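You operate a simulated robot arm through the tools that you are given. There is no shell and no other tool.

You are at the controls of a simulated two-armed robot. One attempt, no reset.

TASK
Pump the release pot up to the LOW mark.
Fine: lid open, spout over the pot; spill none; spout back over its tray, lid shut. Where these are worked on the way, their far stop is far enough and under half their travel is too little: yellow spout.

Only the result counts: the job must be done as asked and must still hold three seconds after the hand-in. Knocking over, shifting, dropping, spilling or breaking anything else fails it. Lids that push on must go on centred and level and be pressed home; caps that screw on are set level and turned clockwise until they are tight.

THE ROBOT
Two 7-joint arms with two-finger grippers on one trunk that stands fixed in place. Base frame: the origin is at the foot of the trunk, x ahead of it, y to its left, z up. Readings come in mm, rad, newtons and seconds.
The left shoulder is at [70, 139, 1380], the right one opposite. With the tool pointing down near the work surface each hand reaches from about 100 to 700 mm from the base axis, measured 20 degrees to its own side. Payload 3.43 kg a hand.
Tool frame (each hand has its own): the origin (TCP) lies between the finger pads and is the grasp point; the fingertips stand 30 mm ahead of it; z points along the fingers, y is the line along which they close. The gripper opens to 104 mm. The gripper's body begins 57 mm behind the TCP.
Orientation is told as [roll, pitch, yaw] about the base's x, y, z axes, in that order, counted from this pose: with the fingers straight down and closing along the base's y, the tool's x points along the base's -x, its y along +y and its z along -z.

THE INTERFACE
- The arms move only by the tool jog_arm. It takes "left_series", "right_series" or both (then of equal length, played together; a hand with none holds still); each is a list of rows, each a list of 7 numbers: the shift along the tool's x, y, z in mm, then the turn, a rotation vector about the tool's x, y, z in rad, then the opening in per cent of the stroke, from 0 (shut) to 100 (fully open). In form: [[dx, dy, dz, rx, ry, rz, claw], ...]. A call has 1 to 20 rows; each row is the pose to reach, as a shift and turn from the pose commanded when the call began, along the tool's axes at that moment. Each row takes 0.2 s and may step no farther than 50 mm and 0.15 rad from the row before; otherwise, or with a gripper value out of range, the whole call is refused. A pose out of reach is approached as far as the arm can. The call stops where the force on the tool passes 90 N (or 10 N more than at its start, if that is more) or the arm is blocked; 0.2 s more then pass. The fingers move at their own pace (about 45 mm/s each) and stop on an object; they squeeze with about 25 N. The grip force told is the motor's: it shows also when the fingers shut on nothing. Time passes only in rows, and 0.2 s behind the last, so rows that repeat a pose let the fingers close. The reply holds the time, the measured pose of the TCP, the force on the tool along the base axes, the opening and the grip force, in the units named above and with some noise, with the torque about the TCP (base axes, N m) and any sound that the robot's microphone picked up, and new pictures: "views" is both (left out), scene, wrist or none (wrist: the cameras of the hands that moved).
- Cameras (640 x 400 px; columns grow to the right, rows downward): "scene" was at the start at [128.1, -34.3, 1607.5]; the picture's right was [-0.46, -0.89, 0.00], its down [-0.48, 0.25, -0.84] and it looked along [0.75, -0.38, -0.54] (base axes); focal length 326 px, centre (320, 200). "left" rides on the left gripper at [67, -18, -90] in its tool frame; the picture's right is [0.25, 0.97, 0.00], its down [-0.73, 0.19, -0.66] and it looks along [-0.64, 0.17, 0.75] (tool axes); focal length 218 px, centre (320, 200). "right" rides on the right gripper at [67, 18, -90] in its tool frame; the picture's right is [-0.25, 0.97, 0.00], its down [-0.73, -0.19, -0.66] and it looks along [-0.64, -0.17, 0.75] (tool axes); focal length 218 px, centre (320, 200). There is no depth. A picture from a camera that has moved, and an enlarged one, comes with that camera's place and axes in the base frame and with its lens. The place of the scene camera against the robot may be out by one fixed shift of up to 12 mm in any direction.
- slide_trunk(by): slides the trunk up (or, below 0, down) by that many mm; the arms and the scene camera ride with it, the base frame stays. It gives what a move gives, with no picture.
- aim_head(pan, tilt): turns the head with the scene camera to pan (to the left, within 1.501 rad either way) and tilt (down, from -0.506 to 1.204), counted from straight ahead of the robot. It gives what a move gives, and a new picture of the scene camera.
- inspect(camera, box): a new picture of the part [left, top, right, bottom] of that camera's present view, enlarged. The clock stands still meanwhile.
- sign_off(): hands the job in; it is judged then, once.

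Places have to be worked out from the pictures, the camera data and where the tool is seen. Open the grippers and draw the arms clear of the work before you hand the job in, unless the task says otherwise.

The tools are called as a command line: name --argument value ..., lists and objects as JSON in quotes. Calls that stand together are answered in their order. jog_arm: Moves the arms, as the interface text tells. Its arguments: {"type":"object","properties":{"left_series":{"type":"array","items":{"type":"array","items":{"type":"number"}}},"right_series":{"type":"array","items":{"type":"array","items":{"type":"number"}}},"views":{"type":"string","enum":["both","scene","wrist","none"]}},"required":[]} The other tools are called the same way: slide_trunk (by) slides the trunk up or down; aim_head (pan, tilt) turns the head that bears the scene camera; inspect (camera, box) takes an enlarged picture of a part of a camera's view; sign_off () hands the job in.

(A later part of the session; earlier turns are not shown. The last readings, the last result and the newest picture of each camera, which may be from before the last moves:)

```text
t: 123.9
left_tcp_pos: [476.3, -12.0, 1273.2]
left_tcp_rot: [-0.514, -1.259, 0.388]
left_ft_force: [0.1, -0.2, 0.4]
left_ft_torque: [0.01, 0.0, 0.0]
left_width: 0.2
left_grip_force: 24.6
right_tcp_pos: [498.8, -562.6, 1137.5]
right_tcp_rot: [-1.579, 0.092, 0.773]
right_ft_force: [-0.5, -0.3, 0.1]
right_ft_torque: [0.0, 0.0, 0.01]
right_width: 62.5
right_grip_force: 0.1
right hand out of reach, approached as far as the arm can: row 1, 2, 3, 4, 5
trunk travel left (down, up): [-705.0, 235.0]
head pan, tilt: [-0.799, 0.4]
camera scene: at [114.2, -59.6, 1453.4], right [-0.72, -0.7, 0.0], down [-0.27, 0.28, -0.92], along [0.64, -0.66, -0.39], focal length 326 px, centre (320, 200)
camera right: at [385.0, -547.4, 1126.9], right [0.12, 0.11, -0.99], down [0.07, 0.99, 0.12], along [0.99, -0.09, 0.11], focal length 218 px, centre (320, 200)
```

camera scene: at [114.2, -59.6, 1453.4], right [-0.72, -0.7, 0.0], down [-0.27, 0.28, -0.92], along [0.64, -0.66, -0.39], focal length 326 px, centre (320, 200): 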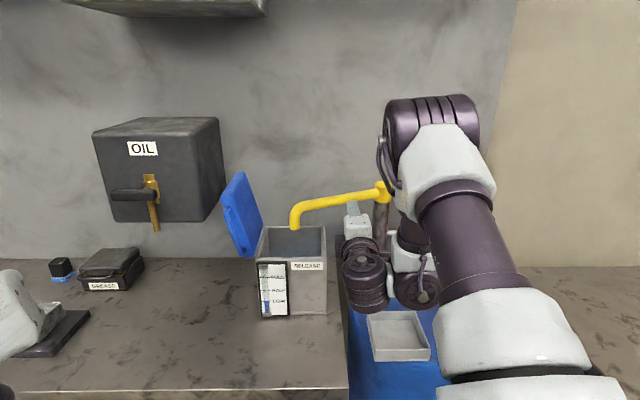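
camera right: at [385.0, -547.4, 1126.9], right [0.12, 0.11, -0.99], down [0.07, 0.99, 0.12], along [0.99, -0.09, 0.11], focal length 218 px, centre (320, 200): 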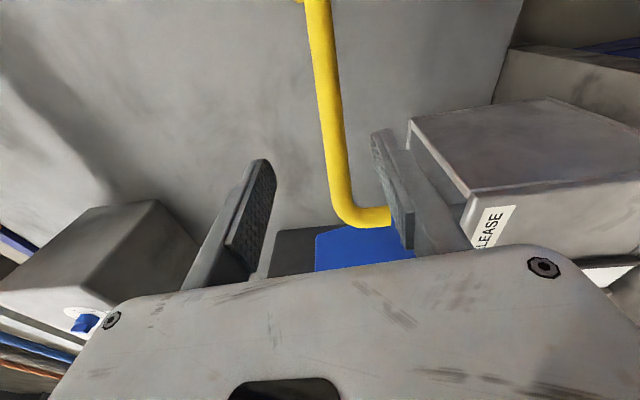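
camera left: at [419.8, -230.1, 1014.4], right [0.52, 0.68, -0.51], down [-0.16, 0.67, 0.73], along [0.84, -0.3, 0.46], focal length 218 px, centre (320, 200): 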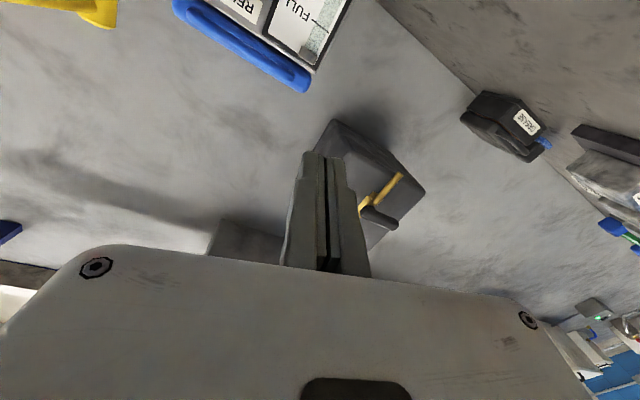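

Forward reach is limited because the wrist is bent hard. Pitching the hand downward suits this posture and lets me hook the spout arm from above; I pitch 45° down while rising.

jog_arm --right_series '[[0, -10, 0, -0.13, 0, 0, 60], [0, -20, 0, -0.26, 0, 0, 60], [0, -30, 0, -0.39, 0, 0, 60], [0, -40, 0, -0.52, 0, 0, 60], [0, -50, 0, -0.65, 0, 0, 60], [0, -60, 0, -0.785, 0, 0, 60]]' --views "both"

```text
t: 125.3
left_tcp_pos: [475.0, -12.4, 1273.2]
left_tcp_rot: [-0.514, -1.259, 0.392]
left_ft_force: [-0.9, -0.6, 0.7]
left_ft_torque: [0.0, 0.01, 0.01]
left_width: 0.0
left_grip_force: 25.6
right_tcp_pos: [366.0, -521.8, 1023.5]
right_tcp_rot: [-0.935, 0.097, 0.764]
right_ft_force: [0.2, 0.4, -0.5]
right_ft_torque: [-0.01, 0.03, 0.01]
right_width: 62.3
right_grip_force: 0.0
right hand out of reach, approached as far as the arm can: row 1, 2, 3, 4, 5, 6
trunk travel left (down, up): [-705.0, 235.0]
head pan, tilt: [-0.799, 0.4]
camera scene: at [113.5, -59.6, 1453.5], right [-0.72, -0.7, 0.0], down [-0.27, 0.28, -0.92], along [0.64, -0.66, -0.39], focal length 326 px, centre (320, 200)
camera right: at [261.3, -505.3, 1070.0], right [-0.27, 0.54, -0.8], down [0.28, 0.84, 0.47], along [0.92, -0.09, -0.38], focal length 218 px, centre (320, 200)
```

scene: 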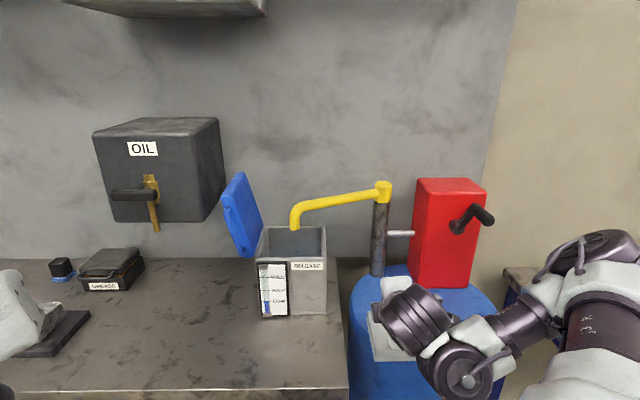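
right: 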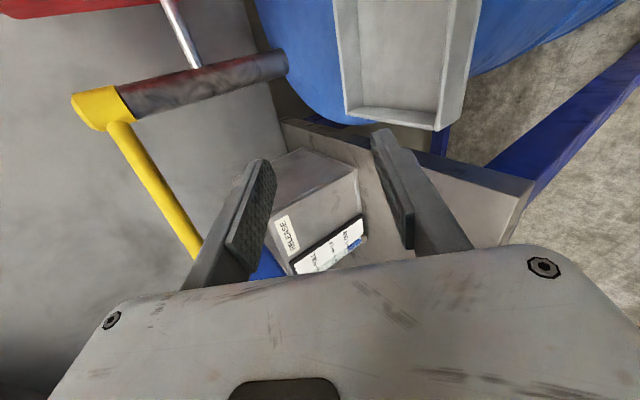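

The arm re-folded with the elbow low on the right and the hand pitched down, clear of things. I raise it and bring it forward-left toward the spout arm.

jog_arm --right_series '[[-12, -38, -10, 0, 0, 0, 60], [-23, -76, -20, 0, 0, 0, 60], [-35, -114, -30, 0, 0, 0, 60], [-47, -152, -40, 0, 0, 0, 60]]' --views "both"

```text
t: 126.3
left_tcp_pos: [474.1, -12.8, 1274.0]
left_tcp_rot: [-0.512, -1.26, 0.391]
left_ft_force: [0.2, 0.1, 0.0]
left_ft_torque: [0.02, -0.01, -0.03]
left_width: 0.0
left_grip_force: 25.2
right_tcp_pos: [366.5, -521.0, 1022.6]
right_tcp_rot: [-0.936, 0.098, 0.762]
right_ft_force: [0.0, 0.4, 0.0]
right_ft_torque: [0.02, -0.03, 0.0]
right_width: 62.3
right_grip_force: 0.1
right hand out of reach, approached as far as the arm can: row 1, 2, 3, 4
trunk travel left (down, up): [-705.0, 235.0]
head pan, tilt: [-0.799, 0.4]
camera scene: at [113.7, -59.9, 1453.4], right [-0.72, -0.7, 0.0], down [-0.27, 0.28, -0.92], along [0.64, -0.66, -0.39], focal length 326 px, centre (320, 200)
camera right: at [261.3, -505.7, 1069.9], right [-0.27, 0.54, -0.8], down [0.28, 0.84, 0.47], along [0.92, -0.09, -0.37], focal length 218 px, centre (320, 200)
```

scene: 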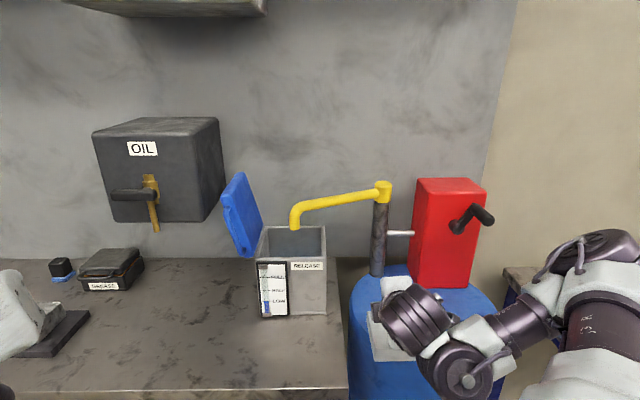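
right: 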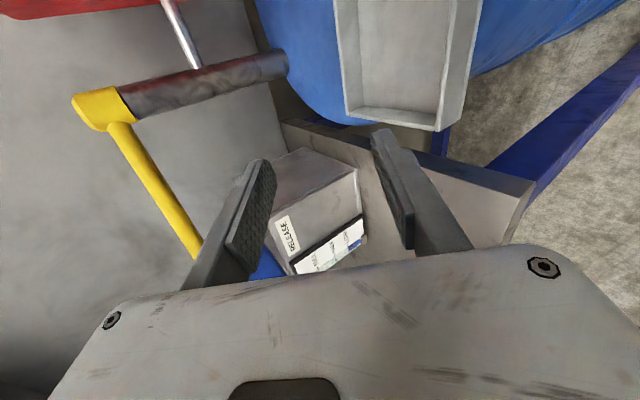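

No motion possible in that direction from here. I test rolling toward camera-below (positive roll) in place.

jog_arm --right_series '[[0, 0, 0, 0, 0, 0.14, 60], [0, 0, 0, 0, 0, 0.28, 60], [0, 0, 0, 0, 0, 0.42, 60], [0, 0, 0, 0, 0, 0.56, 60], [0, 0, 0, 0, 0, 0.7, 60], [0, 0, 0, 0, 0, 0.84, 60], [0, 0, 0, 0, 0, 0.98, 60], [0, 0, 0, 0, 0, 1.12, 60], [0, 0, 0, 0, 0, 1.26, 60], [0, 0, 0, 0, 0, 1.4, 60], [0, 0, 0, 0, 0, 1.54, 60]]' --views "both"

```text
t: 128.7
left_tcp_pos: [473.9, -13.4, 1274.3]
left_tcp_rot: [-0.512, -1.259, 0.391]
left_ft_force: [0.3, 0.6, 0.8]
left_ft_torque: [0.02, -0.02, -0.01]
left_width: 0.1
left_grip_force: 25.4
right_tcp_pos: [360.6, -524.7, 1020.3]
right_tcp_rot: [-0.214, -0.925, -0.623]
right_ft_force: [0.3, 0.5, 0.2]
right_ft_torque: [-0.02, 0.01, 0.01]
right_width: 62.2
right_grip_force: 0.0
right hand out of reach, approached as far as the arm can: row 2, 3, 4, 5, 6, 7, 8, 9, 10, 11
trunk travel left (down, up): [-705.0, 235.0]
head pan, tilt: [-0.799, 0.4]
camera scene: at [113.1, -59.8, 1453.5], right [-0.72, -0.7, 0.0], down [-0.27, 0.28, -0.92], along [0.64, -0.66, -0.39], focal length 326 px, centre (320, 200)
camera right: at [293.5, -432.0, 1017.4], right [0.81, 0.58, 0.08], down [-0.11, 0.02, 0.99], along [0.58, -0.81, 0.09], focal length 218 px, centre (320, 200)
```

scene: 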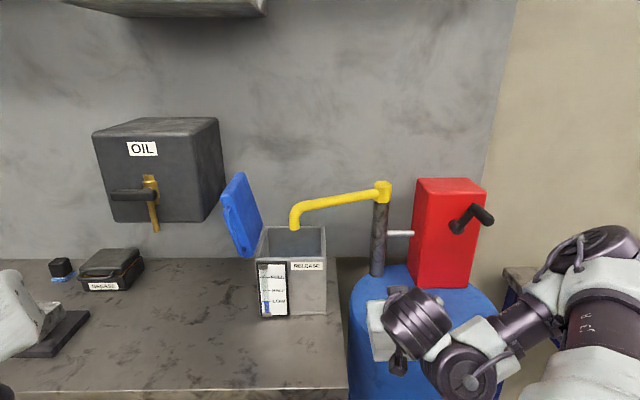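
right: 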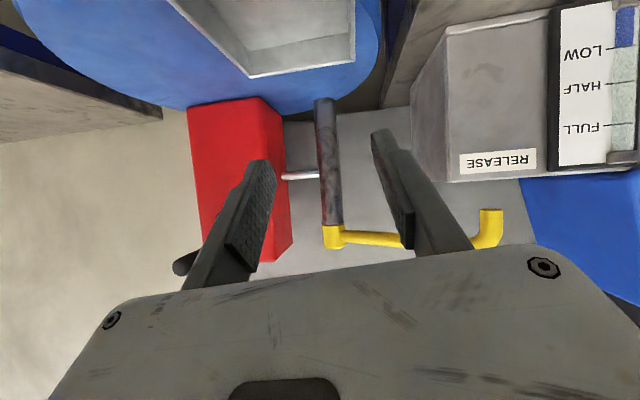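

Now the hand is camera-below with the elbow low, as in the good posture. The wrist view also shows the gauge nearly level, so I zoom on it.

inspect --camera "right" --box '[540, 0, 640, 80]'

jog_arm --right_series '[[-12, 0, -6, 0, -0.08, 0, 60], [-25, 0, -12, 0, -0.16, 0, 60], [-38, 0, -18, 0, -0.24, 0, 60], [-50, 0, -22, 0, -0.32, 0, 60]]' --views "both"

```text
5.00 times, centred on (590, 40) of right
camera zoom: at [293.5, -432.0, 1017.4], right [0.81, 0.58, 0.08], down [-0.11, 0.02, 0.99], along [0.58, -0.81, 0.09], focal length 1091 px, centre (-1030, 1000)
```

zoom: 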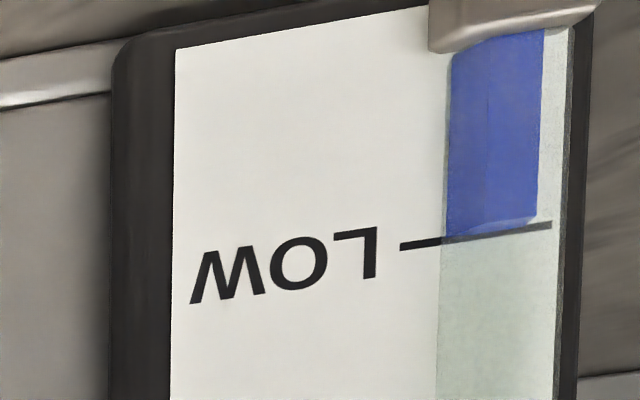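

```text
t: 129.7
left_tcp_pos: [475.3, -10.8, 1274.0]
left_tcp_rot: [-0.515, -1.259, 0.395]
left_ft_force: [-1.4, 0.1, -0.1]
left_ft_torque: [-0.01, -0.01, -0.02]
left_width: 0.0
left_grip_force: 24.6
right_tcp_pos: [373.4, -530.5, 1061.0]
right_tcp_rot: [-0.344, -1.185, -0.479]
right_ft_force: [0.7, 0.3, 0.0]
right_ft_torque: [-0.01, 0.0, 0.01]
right_width: 62.6
right_grip_force: 0.1
right hand out of reach, approached as far as the arm can: row 1, 2, 3, 4
trunk travel left (down, up): [-705.0, 235.0]
head pan, tilt: [-0.799, 0.4]
camera scene: at [114.7, -57.9, 1453.4], right [-0.72, -0.7, 0.0], down [-0.27, 0.28, -0.92], along [0.64, -0.66, -0.39], focal length 326 px, centre (320, 200)
camera right: at [306.5, -444.3, 1028.6], right [0.77, 0.63, 0.11], down [-0.3, 0.2, 0.93], along [0.56, -0.75, 0.34], focal length 218 px, centre (320, 200)
```

scene: 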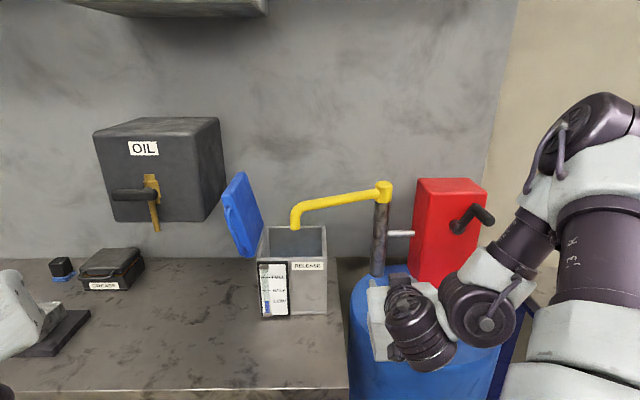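
right: 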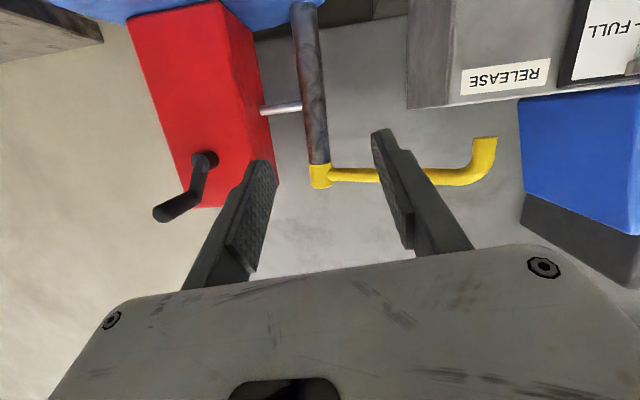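

The gauge reads right at LOW even in this near-level view. The arm posture is recovering; I lower the trunk by 100 mm and then raise the hand to get the earlier good geometry back.

slide_trunk --by -90

jog_arm --right_series '[[-15, 0, -5, 0, -0.09, 0, 60], [-33, 0, -12, 0, -0.18, 0, 60], [-52, 0, -19, 0, -0.27, 0, 60], [-75, 0, -28, 0, -0.36, 0, 60], [-100, 0, -36, 0, -0.36, 0, 60]]' --views "both"

```text
t: 130.9
left_tcp_pos: [473.4, -13.2, 1183.6]
left_tcp_rot: [-0.513, -1.261, 0.39]
left_ft_force: [0.1, 0.6, -0.7]
left_ft_torque: [0.0, -0.02, 0.0]
left_width: 0.0
left_grip_force: 24.9
right_tcp_pos: [371.9, -531.7, 971.1]
right_tcp_rot: [-0.337, -1.186, -0.485]
right_ft_force: [0.0, 0.1, 0.6]
right_ft_torque: [-0.03, 0.02, -0.02]
right_width: 62.4
right_grip_force: 0.1
trunk travel left (down, up): [-615.0, 325.0]
head pan, tilt: [-0.799, 0.4]
```

```text
t: 132.1
left_tcp_pos: [476.8, -6.4, 1181.8]
left_tcp_rot: [-0.525, -1.254, 0.404]
left_ft_force: [-0.6, 1.4, -0.5]
left_ft_torque: [-0.01, -0.01, -0.06]
left_width: 0.0
left_grip_force: 25.1
right_tcp_pos: [394.9, -531.8, 1062.8]
right_tcp_rot: [-1.546, -1.443, 0.749]
right_ft_force: [0.0, 0.8, 0.7]
right_ft_torque: [0.01, 0.02, -0.05]
right_width: 62.1
right_grip_force: 0.0
right hand out of reach, approached as far as the arm can: row 1, 2, 3, 4, 5
trunk travel left (down, up): [-615.0, 325.0]
head pan, tilt: [-0.799, 0.4]
camera scene: at [117.3, -52.6, 1363.3], right [-0.72, -0.7, 0.01], down [-0.27, 0.27, -0.92], along [0.64, -0.66, -0.39], focal length 326 px, centre (320, 200)
camera right: at [337.5, -461.1, 995.3], right [0.71, 0.69, 0.13], down [-0.53, 0.4, 0.75], along [0.47, -0.6, 0.65], focal length 218 px, centre (320, 200)
```

scene: 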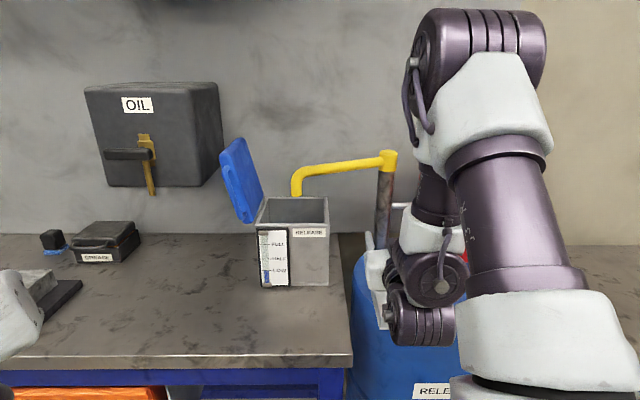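
right: 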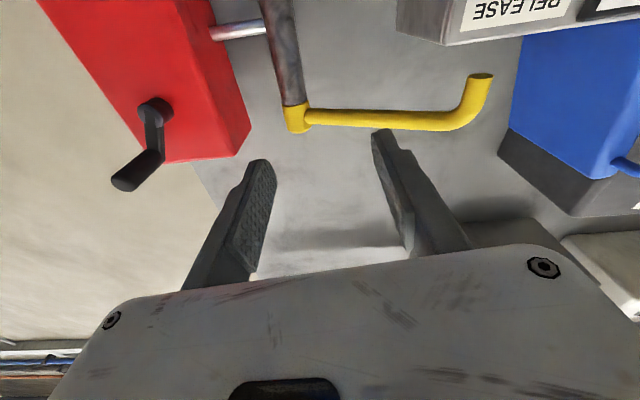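

The hand is now horizontal with camera below, as in my first approach posture. I move toward the spout end over the pot.

jog_arm --right_series '[[-9, 30, 17, 0, 0, 0, 60], [-18, 61, 34, 0, 0, 0, 60], [-27, 91, 51, 0, 0, 0, 60], [-36, 121, 69, 0, 0, 0, 60], [-45, 152, 86, 0, 0, 0, 60], [-54, 182, 104, 0, 0, 0, 60]]' --views "both"

```text
t: 133.5
left_tcp_pos: [474.3, -13.0, 1183.7]
left_tcp_rot: [-0.515, -1.257, 0.39]
left_ft_force: [0.2, 0.7, 0.1]
left_ft_torque: [0.01, -0.03, 0.04]
left_width: 0.0
left_grip_force: 24.6
right_tcp_pos: [500.6, -492.9, 1069.5]
right_tcp_rot: [-1.54, -1.447, 0.741]
right_ft_force: [0.2, 0.0, 0.0]
right_ft_torque: [-0.01, -0.01, 0.03]
right_width: 62.3
right_grip_force: 0.0
right hand out of reach, approached as far as the arm can: row 4, 5, 6
trunk travel left (down, up): [-615.0, 325.0]
head pan, tilt: [-0.799, 0.4]
camera scene: at [114.1, -60.0, 1363.4], right [-0.72, -0.7, 0.0], down [-0.27, 0.28, -0.92], along [0.64, -0.66, -0.39], focal length 326 px, centre (320, 200)
camera right: at [442.7, -422.4, 1002.7], right [0.71, 0.69, 0.13], down [-0.53, 0.4, 0.75], along [0.47, -0.6, 0.65], focal length 218 px, centre (320, 200)
```

scene: 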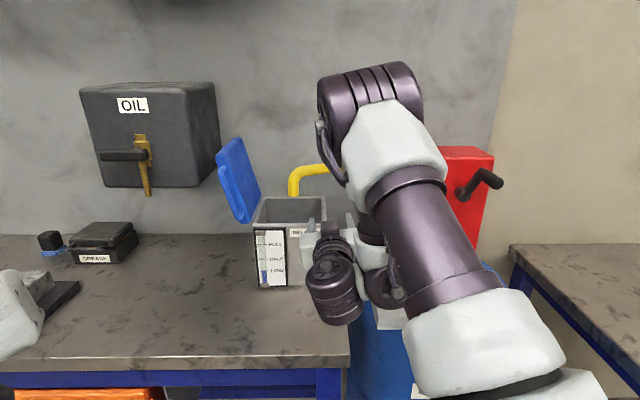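
right: 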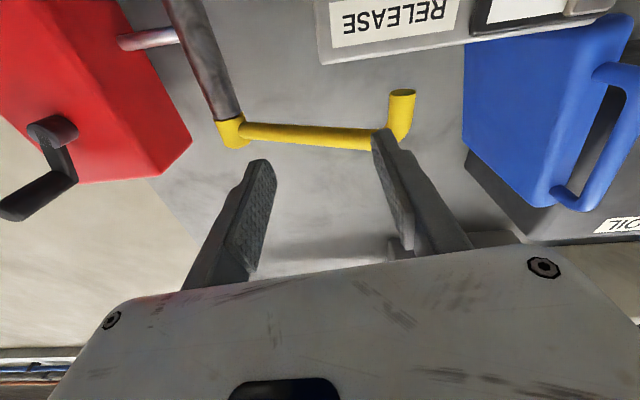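

The elbow is folded too high again. As before, I raise the hand relative to the shoulder and then lower the trunk.

jog_arm --right_series '[[-25, 0, -5, 0, 0, 0, 60], [-50, 0, -10, 0, 0, 0, 60], [-75, 0, -10, 0, 0, 0, 60], [-100, 0, -10, 0, 0, 0, 60], [-125, 0, -10, 0, 0, 0, 60], [-150, 0, -10, 0, 0, 0, 60]]' --views "scene"

```text
t: 134.9
left_tcp_pos: [473.9, -13.6, 1182.5]
left_tcp_rot: [-0.512, -1.258, 0.391]
left_ft_force: [-0.2, -0.1, -0.2]
left_ft_torque: [0.0, 0.0, 0.0]
left_width: 0.3
left_grip_force: 25.1
right_tcp_pos: [456.6, -472.3, 1160.7]
right_tcp_rot: [-1.559, -1.446, 0.763]
right_ft_force: [-0.1, -0.2, 0.3]
right_ft_torque: [0.02, 0.01, -0.01]
right_width: 62.6
right_grip_force: 0.0
right hand out of reach, approached as far as the arm can: row 1, 2, 3, 4, 5, 6
trunk travel left (down, up): [-615.0, 325.0]
head pan, tilt: [-0.799, 0.4]
camera scene: at [113.8, -60.0, 1363.4], right [-0.72, -0.7, 0.0], down [-0.27, 0.28, -0.92], along [0.64, -0.66, -0.39], focal length 326 px, centre (320, 200)
```

scene: 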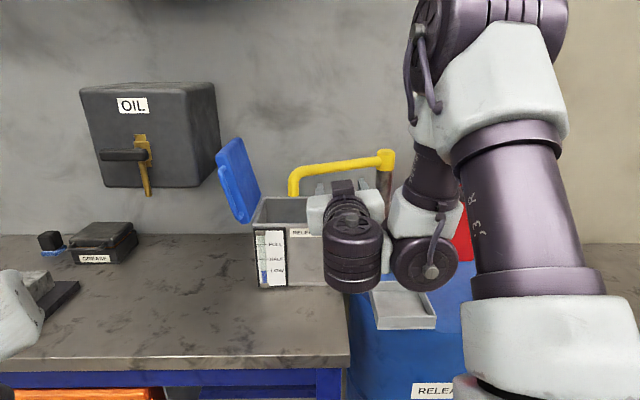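

Instead of the spout's tip, I can hook a closed fingertip over and behind the spout's horizontal arm with a nearly stretched arm, hand pitched ~45° down. I raise the trunk 130 mm and pitch the fist down, moving up and forward above everything.

slide_trunk --by 130

jog_arm --right_series '[[0, 0, 10, 0, 0.13, 0, 30], [0, 0, 20, 0, 0.26, 0, 0], [0, 0, 30, 0, 0.39, 0, 0], [0, 0, 45, 0, 0.52, 0, 0], [0, 0, 60, 0, 0.65, 0, 0], [0, 0, 80, 0, 0.78, 0, 0]]' --views "both"

```text
t: 136.5
left_tcp_pos: [474.1, -13.4, 1314.7]
left_tcp_rot: [-0.512, -1.257, 0.392]
left_ft_force: [0.1, -0.1, -0.2]
left_ft_torque: [0.04, -0.04, 0.04]
left_width: 0.0
left_grip_force: 25.4
right_tcp_pos: [457.6, -474.7, 1289.0]
right_tcp_rot: [-1.563, -1.447, 0.766]
right_ft_force: [0.2, 0.0, -0.2]
right_ft_torque: [0.03, -0.04, 0.0]
right_width: 62.7
right_grip_force: 0.0
trunk travel left (down, up): [-745.0, 195.0]
head pan, tilt: [-0.799, 0.4]
```

```text
t: 137.9
left_tcp_pos: [473.2, -13.5, 1313.2]
left_tcp_rot: [-0.512, -1.259, 0.39]
left_ft_force: [0.8, -0.5, -0.8]
left_ft_torque: [-0.01, 0.02, 0.02]
left_width: 0.0
left_grip_force: 25.6
right_tcp_pos: [362.9, -535.3, 1093.2]
right_tcp_rot: [-0.268, -0.974, -0.616]
right_ft_force: [0.2, -0.6, 0.1]
right_ft_torque: [0.03, -0.02, -0.03]
right_width: 0.2
right_grip_force: 24.7
right hand out of reach, approached as far as the arm can: row 1, 2, 3, 4, 5, 6
trunk travel left (down, up): [-745.0, 195.0]
head pan, tilt: [-0.799, 0.4]
camera scene: at [112.2, -60.1, 1493.6], right [-0.72, -0.7, 0.0], down [-0.27, 0.28, -0.92], along [0.64, -0.66, -0.39], focal length 326 px, centre (320, 200)
camera right: at [300.5, -440.9, 1084.6], right [0.83, 0.56, 0.07], down [-0.13, 0.08, 0.99], along [0.55, -0.83, 0.14], focal length 218 px, centre (320, 200)
```

scene: 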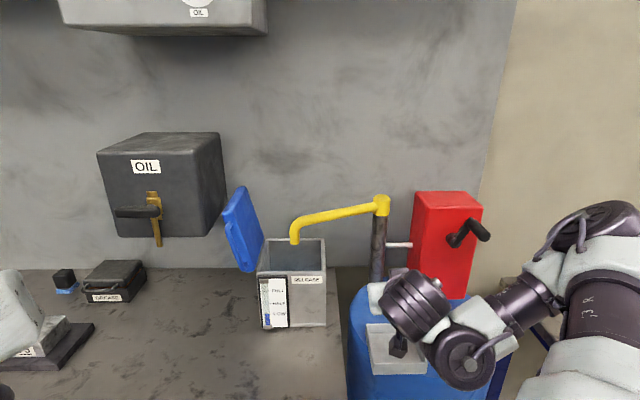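
right: 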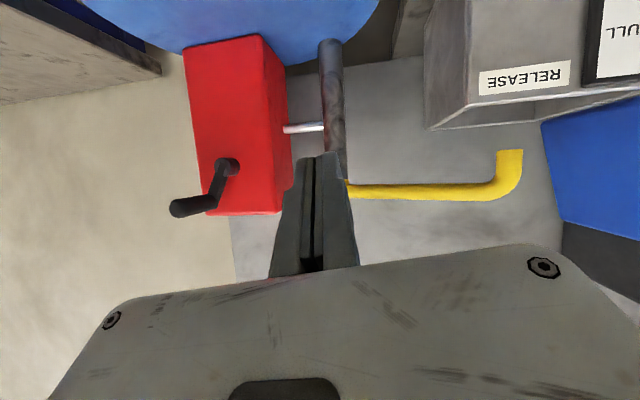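

The arm's joints are wound up from cranking. I'll unwind them where they wound: near the crank. First I move the fist right and up toward that region.

jog_arm --right_series '[[-30, -25, 10, 0, 0, 0, 0], [-60, -50, 20, 0, 0, 0, 0], [-90, -75, 30, 0, 0, 0, 0], [-120, -100, 40, 0, 0, 0, 0], [-150, -125, 50, 0, 0, 0, 0], [-180, -150, 59, 0, 0, 0, 0]]' --views "both"

```text
t: 139.3
left_tcp_pos: [474.7, -12.9, 1313.8]
left_tcp_rot: [-0.514, -1.258, 0.391]
left_ft_force: [-0.1, 0.5, -0.5]
left_ft_torque: [-0.02, -0.01, 0.01]
left_width: 0.0
left_grip_force: 24.9
right_tcp_pos: [364.5, -534.4, 1094.5]
right_tcp_rot: [-0.269, -0.972, -0.615]
right_ft_force: [-0.8, -0.6, -0.9]
right_ft_torque: [-0.01, 0.01, -0.01]
right_width: 0.0
right_grip_force: 25.2
right hand out of reach, approached as far as the arm can: row 1, 2, 3, 4, 5, 6
trunk travel left (down, up): [-745.0, 195.0]
head pan, tilt: [-0.799, 0.4]
camera scene: at [113.6, -59.9, 1493.4], right [-0.72, -0.7, 0.0], down [-0.27, 0.28, -0.92], along [0.64, -0.66, -0.39], focal length 326 px, centre (320, 200)
camera right: at [301.6, -440.9, 1084.6], right [0.83, 0.56, 0.06], down [-0.13, 0.08, 0.99], along [0.55, -0.83, 0.14], focal length 218 px, centre (320, 200)
```

scene: 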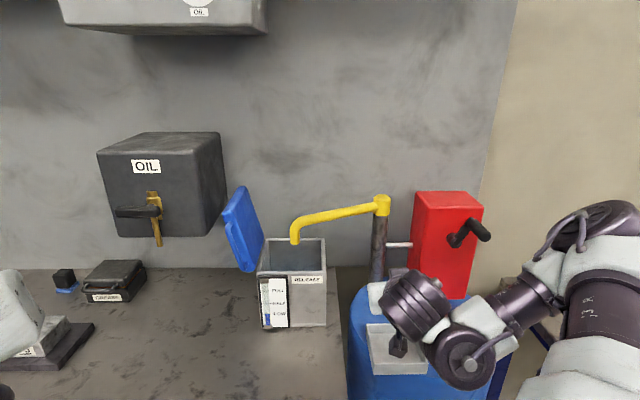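
right: 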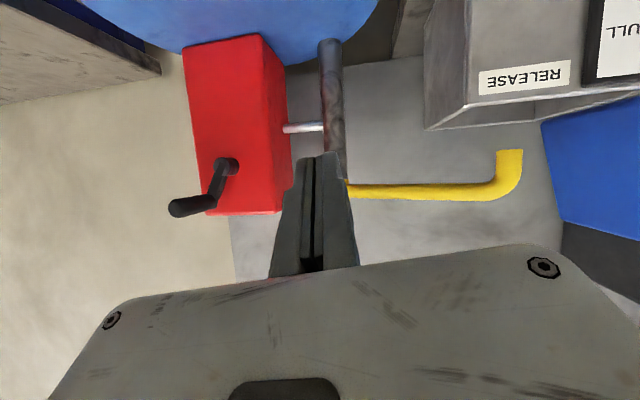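

Pitched down it is stuck here. I pitch back up to horizontal and then head right toward the crank region.

jog_arm --right_series '[[-10, 0, 0, 0, -0.1, 0, 0], [-20, 0, 0, 0, -0.2, 0, 0], [-30, 0, 0, 0, -0.3, 0, 0], [-40, 0, 0, 0, -0.4, 0, 0], [-50, 0, 0, 0, -0.5, 0, 0], [-60, 0, 0, 0, -0.58, 0, 0]]' --views "none"

inspect --camera "right" --box '[0, 0, 640, 400]'

```text
t: 140.7
left_tcp_pos: [474.6, -11.8, 1313.0]
left_tcp_rot: [-0.513, -1.258, 0.391]
left_ft_force: [-0.4, -0.2, -0.8]
left_ft_torque: [0.01, 0.01, 0.01]
left_width: 0.1
left_grip_force: 24.8
right_tcp_pos: [393.2, -559.6, 1153.6]
right_tcp_rot: [-1.568, -1.421, 0.73]
right_ft_force: [-0.8, 0.5, -0.2]
right_ft_torque: [-0.02, -0.01, -0.01]
right_width: 0.0
right_grip_force: 25.1
trunk travel left (down, up): [-745.0, 195.0]
head pan, tilt: [-0.799, 0.4]
```

```text
1.00 times, centred on (320, 200) of right (not enlarged: the box is as wide or as high as the picture)
camera zoom: at [336.7, -488.4, 1084.3], right [0.74, 0.67, 0.11], down [-0.5, 0.43, 0.75], along [0.45, -0.61, 0.65], focal length 218 px, centre (320, 200)
```

zoom: 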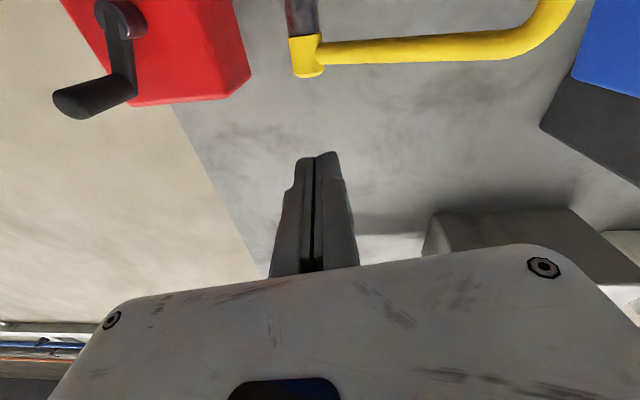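

Horizontal again and reachable. I move right, forward and up to above-left of the crank.

jog_arm --right_series '[[-17, -28, 21, 0, 0, 0, 0], [-34, -56, 42, 0, 0, 0, 0], [-52, -85, 63, 0, 0, 0, 0], [-69, -113, 84, 0, 0, 0, 0], [-86, -141, 105, 0, 0, 0, 0]]' --views "scene"

```text
t: 141.9
left_tcp_pos: [474.1, -12.1, 1313.3]
left_tcp_rot: [-0.516, -1.258, 0.394]
left_ft_force: [-0.1, 0.7, -0.5]
left_ft_torque: [-0.01, -0.01, -0.03]
left_width: 0.0
left_grip_force: 25.6
right_tcp_pos: [365.1, -723.2, 1261.3]
right_tcp_rot: [-1.561, -1.416, 0.721]
right_ft_force: [0.6, 1.3, 1.3]
right_ft_torque: [0.08, 0.04, -0.08]
right_width: 0.1
right_grip_force: 24.5
right hand out of reach, approached as far as the arm can: row 1, 2, 3
trunk travel left (down, up): [-745.0, 195.0]
head pan, tilt: [-0.799, 0.4]
camera scene: at [113.2, -58.8, 1493.5], right [-0.72, -0.7, 0.0], down [-0.27, 0.28, -0.92], along [0.64, -0.66, -0.39], focal length 326 px, centre (320, 200)
```

scene: 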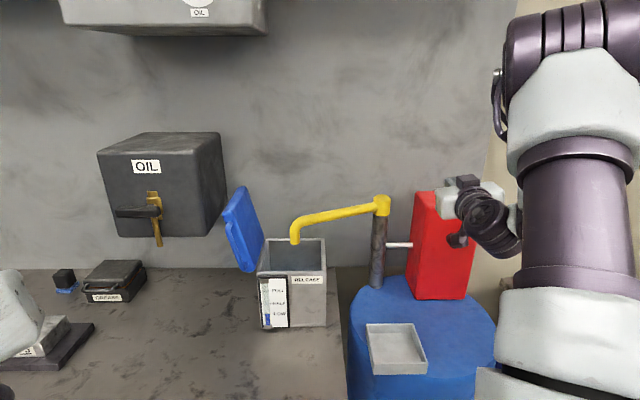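

Reached. I lower the trunk 200 mm to restore the shoulder height used before, then unwind the roll here.

slide_trunk --by -200

jog_arm --right_series '[[0, 0, 0, 0, 0, -0.145, 0], [0, 0, 0, 0, 0, -0.29, 0], [0, 0, 0, 0, 0, -0.435, 0], [0, 0, 0, 0, 0, -0.58, 0], [0, 0, 0, 0, 0, -0.725, 0], [0, 0, 0, 0, 0, -0.87, 0], [0, 0, 0, 0, 0, -1.015, 0], [0, 0, 0, 0, 0, -1.16, 0], [0, 0, 0, 0, 0, -1.305, 0], [0, 0, 0, 0, 0, -1.45, 0], [0, 0, 0, 0, 0, -1.595, 0], [0, 0, 0, 0, 0, -1.74, 0], [0, 0, 0, 0, 0, -1.885, 0], [0, 0, 0, 0, 0, -2.03, 0], [0, 0, 0, 0, 0, -2.175, 0], [0, 0, 0, 0, 0, -2.32, 0], [0, 0, 0, 0, 0, -2.465, 0], [0, 0, 0, 0, 0, -2.61, 0], [0, 0, 0, 0, 0, -2.755, 0], [0, 0, 0, 0, 0, -2.9, 0]]' --views "scene"

```text
t: 144.1
left_tcp_pos: [475.0, -11.7, 1114.0]
left_tcp_rot: [-0.512, -1.258, 0.39]
left_ft_force: [-0.9, -0.3, 0.3]
left_ft_torque: [-0.02, 0.0, 0.01]
left_width: 0.0
left_grip_force: 25.1
right_tcp_pos: [365.1, -724.6, 1060.1]
right_tcp_rot: [-1.561, -1.422, 0.723]
right_ft_force: [-1.2, 0.2, -0.4]
right_ft_torque: [-0.02, 0.02, 0.03]
right_width: 0.3
right_grip_force: 25.0
trunk travel left (down, up): [-545.0, 395.0]
head pan, tilt: [-0.799, 0.4]
```

```text
t: 148.3
left_tcp_pos: [473.2, -12.3, 1112.9]
left_tcp_rot: [-0.514, -1.257, 0.391]
left_ft_force: [-0.1, -0.1, 0.4]
left_ft_torque: [0.01, -0.01, 0.0]
left_width: 0.2
left_grip_force: 25.1
right_tcp_pos: [364.4, -722.8, 1060.4]
right_tcp_rot: [-1.552, 1.482, 0.752]
right_ft_force: [0.5, -0.3, 0.2]
right_ft_torque: [0.0, 0.01, 0.01]
right_width: 0.1
right_grip_force: 24.4
trunk travel left (down, up): [-545.0, 395.0]
head pan, tilt: [-0.799, 0.4]
camera scene: at [113.4, -59.9, 1293.5], right [-0.72, -0.7, 0.0], down [-0.27, 0.28, -0.92], along [0.64, -0.66, -0.39], focal length 326 px, centre (320, 200)
```

scene: 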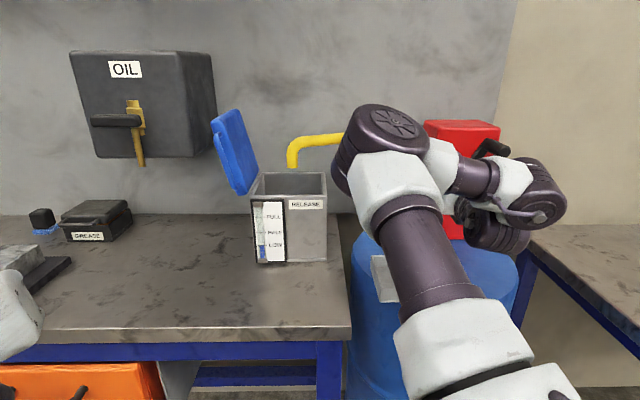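

The elbow swung back to the earlier side. I keep unwinding to the camera-below pose.

jog_arm --right_series '[[0, 0, 0, 0, 0, -0.145, 0], [0, 0, 0, 0, 0, -0.29, 0], [0, 0, 0, 0, 0, -0.435, 0], [0, 0, 0, 0, 0, -0.58, 0], [0, 0, 0, 0, 0, -0.725, 0], [0, 0, 0, 0, 0, -0.87, 0], [0, 0, 0, 0, 0, -1.015, 0], [0, 0, 0, 0, 0, -1.16, 0], [0, 0, 0, 0, 0, -1.305, 0], [0, 0, 0, 0, 0, -1.45, 0], [0, 0, 0, 0, 0, -1.595, 0], [0, 0, 0, 0, 0, -1.74, 0], [0, 0, 0, 0, 0, -1.885, 0], [0, 0, 0, 0, 0, -2.03, 0], [0, 0, 0, 0, 0, -2.175, 0], [0, 0, 0, 0, 0, -2.32, 0], [0, 0, 0, 0, 0, -2.465, 0], [0, 0, 0, 0, 0, -2.61, 0], [0, 0, 0, 0, 0, -2.755, 0], [0, 0, 0, 0, 0, -2.9, 0]]' --views "both"

```text
t: 152.5
left_tcp_pos: [474.6, -13.3, 1113.6]
left_tcp_rot: [-0.513, -1.259, 0.39]
left_ft_force: [0.2, -0.4, 0.5]
left_ft_torque: [-0.02, -0.05, -0.03]
left_width: 0.0
left_grip_force: 25.0
right_tcp_pos: [366.2, -725.2, 1059.4]
right_tcp_rot: [1.567, -1.242, -2.405]
right_ft_force: [0.5, 0.1, 0.6]
right_ft_torque: [0.01, 0.01, 0.03]
right_width: 0.0
right_grip_force: 24.9
trunk travel left (down, up): [-545.0, 395.0]
head pan, tilt: [-0.799, 0.4]
camera scene: at [113.5, -59.9, 1293.4], right [-0.72, -0.7, 0.0], down [-0.27, 0.28, -0.92], along [0.64, -0.66, -0.39], focal length 326 px, centre (320, 200)
camera right: at [333.1, -632.4, 1002.7], right [0.62, 0.56, 0.55], down [-0.75, 0.21, 0.63], along [0.23, -0.8, 0.55], focal length 218 px, centre (320, 200)
```

scene: 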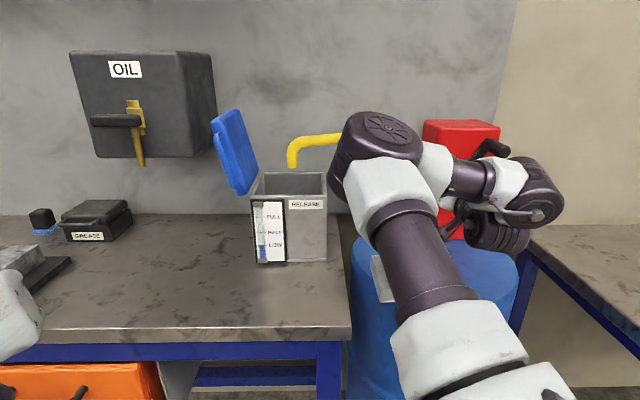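
right: 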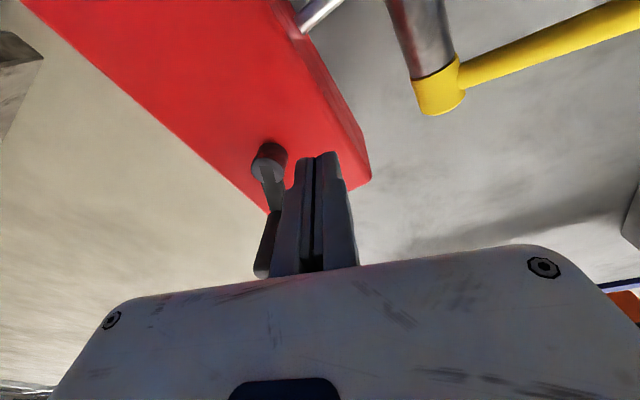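

Unwound, with the elbow on the left. I go to the earlier pre-crank pose (back, right and lower), levelling the roll.

jog_arm --right_series '[[0, 0, -35, 0, 0, -0.06, 0], [0, 0, -70, 0, 0, -0.12, 0], [12, -40, -70, 0, 0, -0.2, 0], [23, -80, -70, 0, 0, -0.28, 0], [23, -80, -70, 0, 0, -0.33, 0]]' --views "both"

```text
t: 153.7
left_tcp_pos: [475.2, -13.4, 1112.6]
left_tcp_rot: [-0.505, -1.26, 0.386]
left_ft_force: [-0.6, -0.4, -0.1]
left_ft_torque: [0.0, 0.0, 0.02]
left_width: 0.0
left_grip_force: 24.7
right_tcp_pos: [267.2, -717.0, 1012.7]
right_tcp_rot: [0.704, -1.566, -1.543]
right_ft_force: [-0.5, -0.5, 0.1]
right_ft_torque: [-0.04, -0.05, -0.03]
right_width: 0.0
right_grip_force: 25.2
right hand out of reach, approached as far as the arm can: row 1, 2, 3
trunk travel left (down, up): [-545.0, 395.0]
head pan, tilt: [-0.799, 0.4]
camera scene: at [114.6, -61.4, 1293.5], right [-0.72, -0.7, 0.0], down [-0.27, 0.28, -0.92], along [0.64, -0.66, -0.39], focal length 326 px, centre (320, 200)
camera right: at [219.3, -638.8, 946.4], right [0.72, 0.65, 0.26], down [-0.58, 0.36, 0.73], along [0.38, -0.67, 0.63], focal length 218 px, centre (320, 200)
```

scene: 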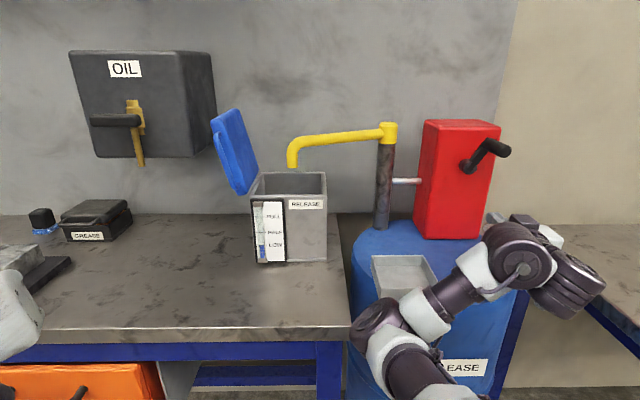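
right: 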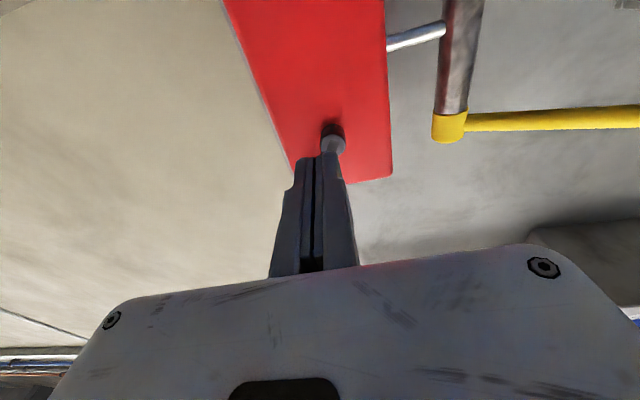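

The good low-elbow posture is back. I now retrace the earlier route in reverse to the stand-off in front of the spout end.

jog_arm --right_series '[[-9.4, 41.3, -13.5, 0, 0, 0, 0], [-18.8, 82.6, -27, -0.04, 0, 0, 0], [-28.2, 124, -40.6, -0.08, 0, 0, 0], [-37.6, 165.3, -54.2, -0.12, 0, 0, 0], [-47, 206.6, -67.7, -0.17, 0, 0, 0], [-60, 250, -66, -0.22, 0, 0, 20], [-74, 293.5, -64.5, -0.27, 0, 0, 40], [-87, 336.9, -62.8, -0.32, 0, 0, 60], [-92.5, 347, -20, -0.36, 0, 0, 60], [-98, 356.9, 23.4, -0.4, 0, 0, 60]]' --views "both"

```text
t: 155.9
left_tcp_pos: [475.1, -11.3, 1113.1]
left_tcp_rot: [-0.516, -1.258, 0.391]
left_ft_force: [0.0, 1.0, -0.8]
left_ft_torque: [0.01, 0.01, -0.04]
left_width: 0.2
left_grip_force: 24.9
right_tcp_pos: [547.3, -496.7, 1111.0]
right_tcp_rot: [1.334, -1.568, -1.771]
right_ft_force: [0.6, 0.0, -0.4]
right_ft_torque: [0.02, 0.0, -0.01]
right_width: 62.3
right_grip_force: 0.1
right hand out of reach, approached as far as the arm can: row 4, 5, 6, 7
trunk travel left (down, up): [-545.0, 395.0]
head pan, tilt: [-0.799, 0.4]
camera scene: at [114.4, -59.0, 1293.4], right [-0.72, -0.7, 0.0], down [-0.27, 0.28, -0.92], along [0.64, -0.66, -0.39], focal length 326 px, centre (320, 200)
camera right: at [472.8, -443.5, 1044.8], right [0.41, 0.88, 0.26], down [-0.68, 0.1, 0.73], along [0.61, -0.47, 0.63], focal length 218 px, centre (320, 200)
```

scene: 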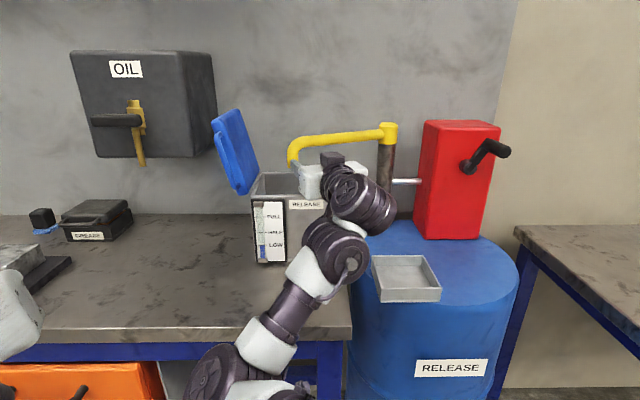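
right: 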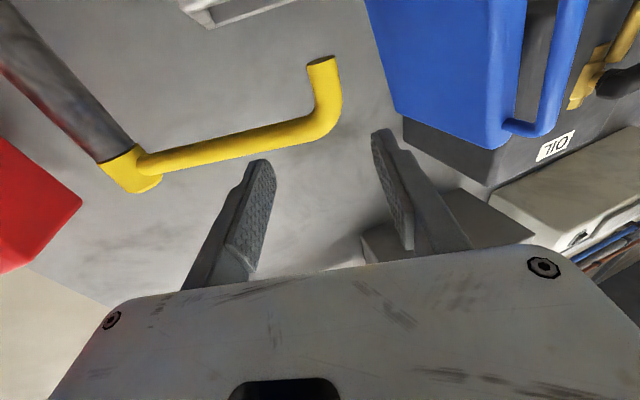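

I'm back at the stand-off exactly as when I left the spout. I lower 17 mm, then slide forward to straddle the spout end again.

jog_arm --right_series '[[9, 2, 10, 0, 0, 0, 60], [18, 4, 25, 0, 0, 0, 60], [18, 5, 50, 0, 0, 0, 60], [18, 6, 75, 0, 0, 0, 60], [18, 6.5, 100, 0, 0, 0, 60], [18, 6.8, 122, 0, 0, 0, 60]]' --views "both"

```text
t: 157.3
left_tcp_pos: [474.5, -13.5, 1113.8]
left_tcp_rot: [-0.51, -1.259, 0.388]
left_ft_force: [-0.1, -0.7, 0.4]
left_ft_torque: [-0.01, 0.03, -0.04]
left_width: 0.0
left_grip_force: 25.0
right_tcp_pos: [663.5, -542.4, 1093.1]
right_tcp_rot: [1.418, -1.569, -1.855]
right_ft_force: [0.7, -0.4, -0.5]
right_ft_torque: [-0.01, -0.04, 0.02]
right_width: 62.4
right_grip_force: 0.2
trunk travel left (down, up): [-545.0, 395.0]
head pan, tilt: [-0.799, 0.4]
camera scene: at [114.1, -60.2, 1293.4], right [-0.72, -0.7, 0.0], down [-0.27, 0.28, -0.92], along [0.64, -0.66, -0.39], focal length 326 px, centre (320, 200)
camera right: at [588.5, -487.8, 1027.1], right [0.41, 0.88, 0.26], down [-0.68, 0.1, 0.73], along [0.61, -0.47, 0.63], focal length 218 px, centre (320, 200)
```

scene: 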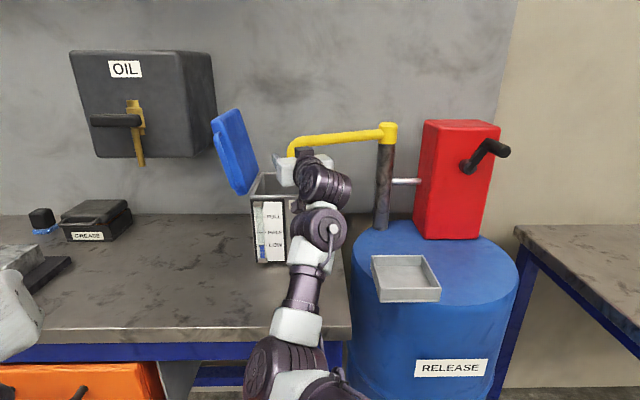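
right: 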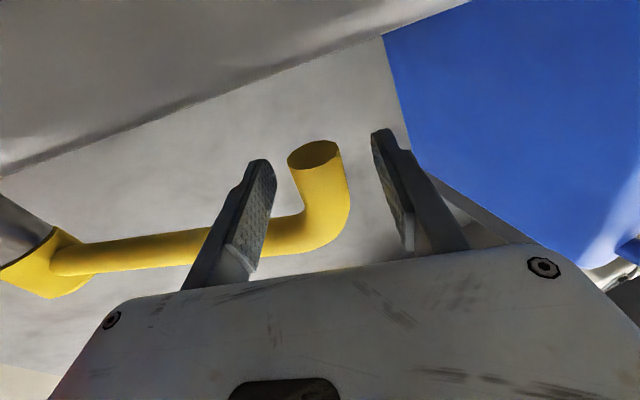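

Straddled. I close on the spout end.

jog_arm --right_series '[[0, 0, 0, 0, 0, 0, 35], [0, 0, 0, 0, 0, 0, 15], [0, 0, 0, 0, 0, 0, 10], [0, 0, 0, 0, 0, 0, 10], [0.2, -2.7, -25.2, 0.042, 0, 0, 10], [0.4, -7.8, -49.9, 0.083, 0, 0, 10], [0.6, -15, -73.9, 0.125, 0, 0, 10]]' --views "both"

```text
t: 158.9
left_tcp_pos: [473.2, -13.2, 1113.8]
left_tcp_rot: [-0.512, -1.26, 0.39]
left_ft_force: [0.6, 0.1, 0.2]
left_ft_torque: [0.01, -0.04, -0.01]
left_width: 0.0
left_grip_force: 24.9
right_tcp_pos: [589.6, -524.3, 1091.9]
right_tcp_rot: [1.259, -1.566, -1.822]
right_ft_force: [1.9, -2.2, 1.6]
right_ft_torque: [0.43, 0.05, 0.36]
right_width: 25.9
right_grip_force: 32.5
trunk travel left (down, up): [-545.0, 395.0]
head pan, tilt: [-0.799, 0.4]
camera scene: at [112.8, -60.7, 1293.5], right [-0.72, -0.7, 0.0], down [-0.27, 0.28, -0.92], along [0.64, -0.66, -0.39], focal length 326 px, centre (320, 200)
camera right: at [522.4, -459.9, 1027.4], right [0.52, 0.82, 0.26], down [-0.66, 0.19, 0.73], along [0.55, -0.55, 0.63], focal length 218 px, centre (320, 200)
```

scene: 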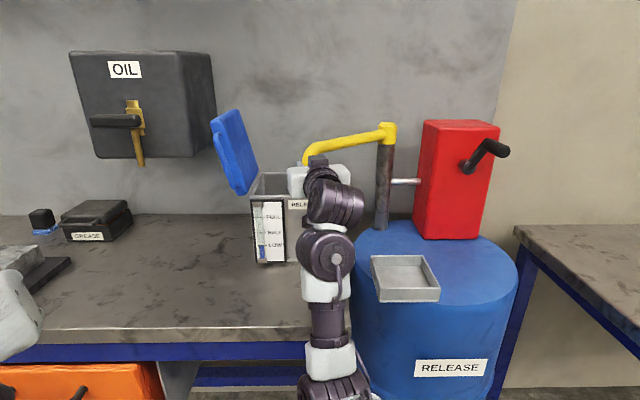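
right: 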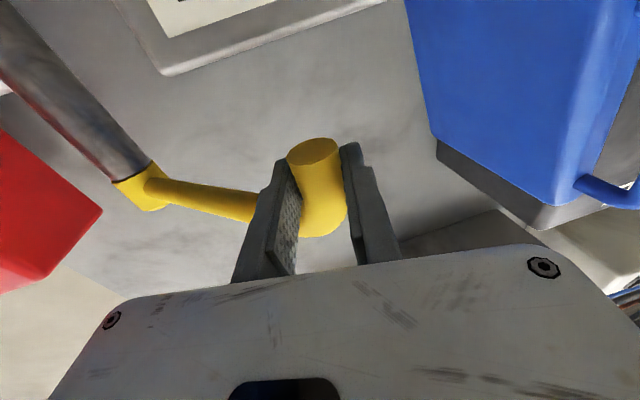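

Forces are tiny — the refined arc fits. I bring the spout back over its tray.

jog_arm --right_series '[[0.2, -12.2, -21.9, 0.042, 0, 0, 10], [0.3, -26.3, -42.6, 0.083, 0, 0, 10], [0.4, -42.3, -61.9, 0.125, 0, 0, 10], [0.5, -59.8, -79.6, 0.167, 0, 0, 10], [0.6, -78.9, -95.6, 0.208, 0, 0, 10], [0.6, -99.4, -109.6, 0.25, 0, 0, 10], [0.7, -121, -121.8, 0.292, 0, 0, 10], [0.7, -143.7, -131.8, 0.333, 0, 0, 10], [0.7, -167.2, -139.8, 0.375, 0, 0, 10]]' --views "both"

```text
t: 160.9
left_tcp_pos: [475.6, -12.8, 1112.7]
left_tcp_rot: [-0.511, -1.258, 0.389]
left_ft_force: [-0.5, 0.5, 0.7]
left_ft_torque: [-0.01, -0.03, -0.01]
left_width: 0.2
left_grip_force: 24.8
right_tcp_pos: [383.8, -591.6, 1092.2]
right_tcp_rot: [1.973, -1.567, -2.91]
right_ft_force: [9.6, -8.1, 10.1]
right_ft_torque: [-0.89, -0.16, 0.46]
right_width: 25.5
right_grip_force: 44.9
trunk travel left (down, up): [-545.0, 395.0]
head pan, tilt: [-0.799, 0.4]
camera scene: at [115.2, -60.3, 1293.6], right [-0.72, -0.7, 0.0], down [-0.27, 0.28, -0.92], along [0.64, -0.66, -0.39], focal length 326 px, centre (320, 200)
camera right: at [342.8, -509.3, 1027.0], right [0.78, 0.57, 0.26], down [-0.55, 0.42, 0.73], along [0.31, -0.71, 0.64], focal length 218 px, centre (320, 200)
```

scene: 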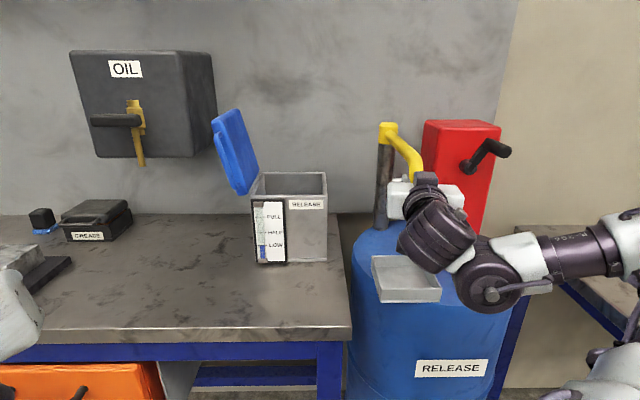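
right: 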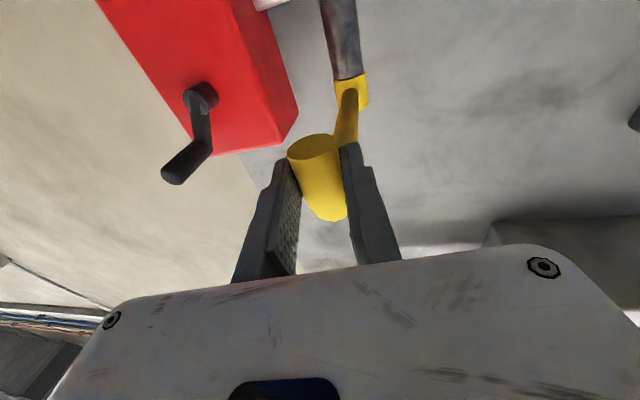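

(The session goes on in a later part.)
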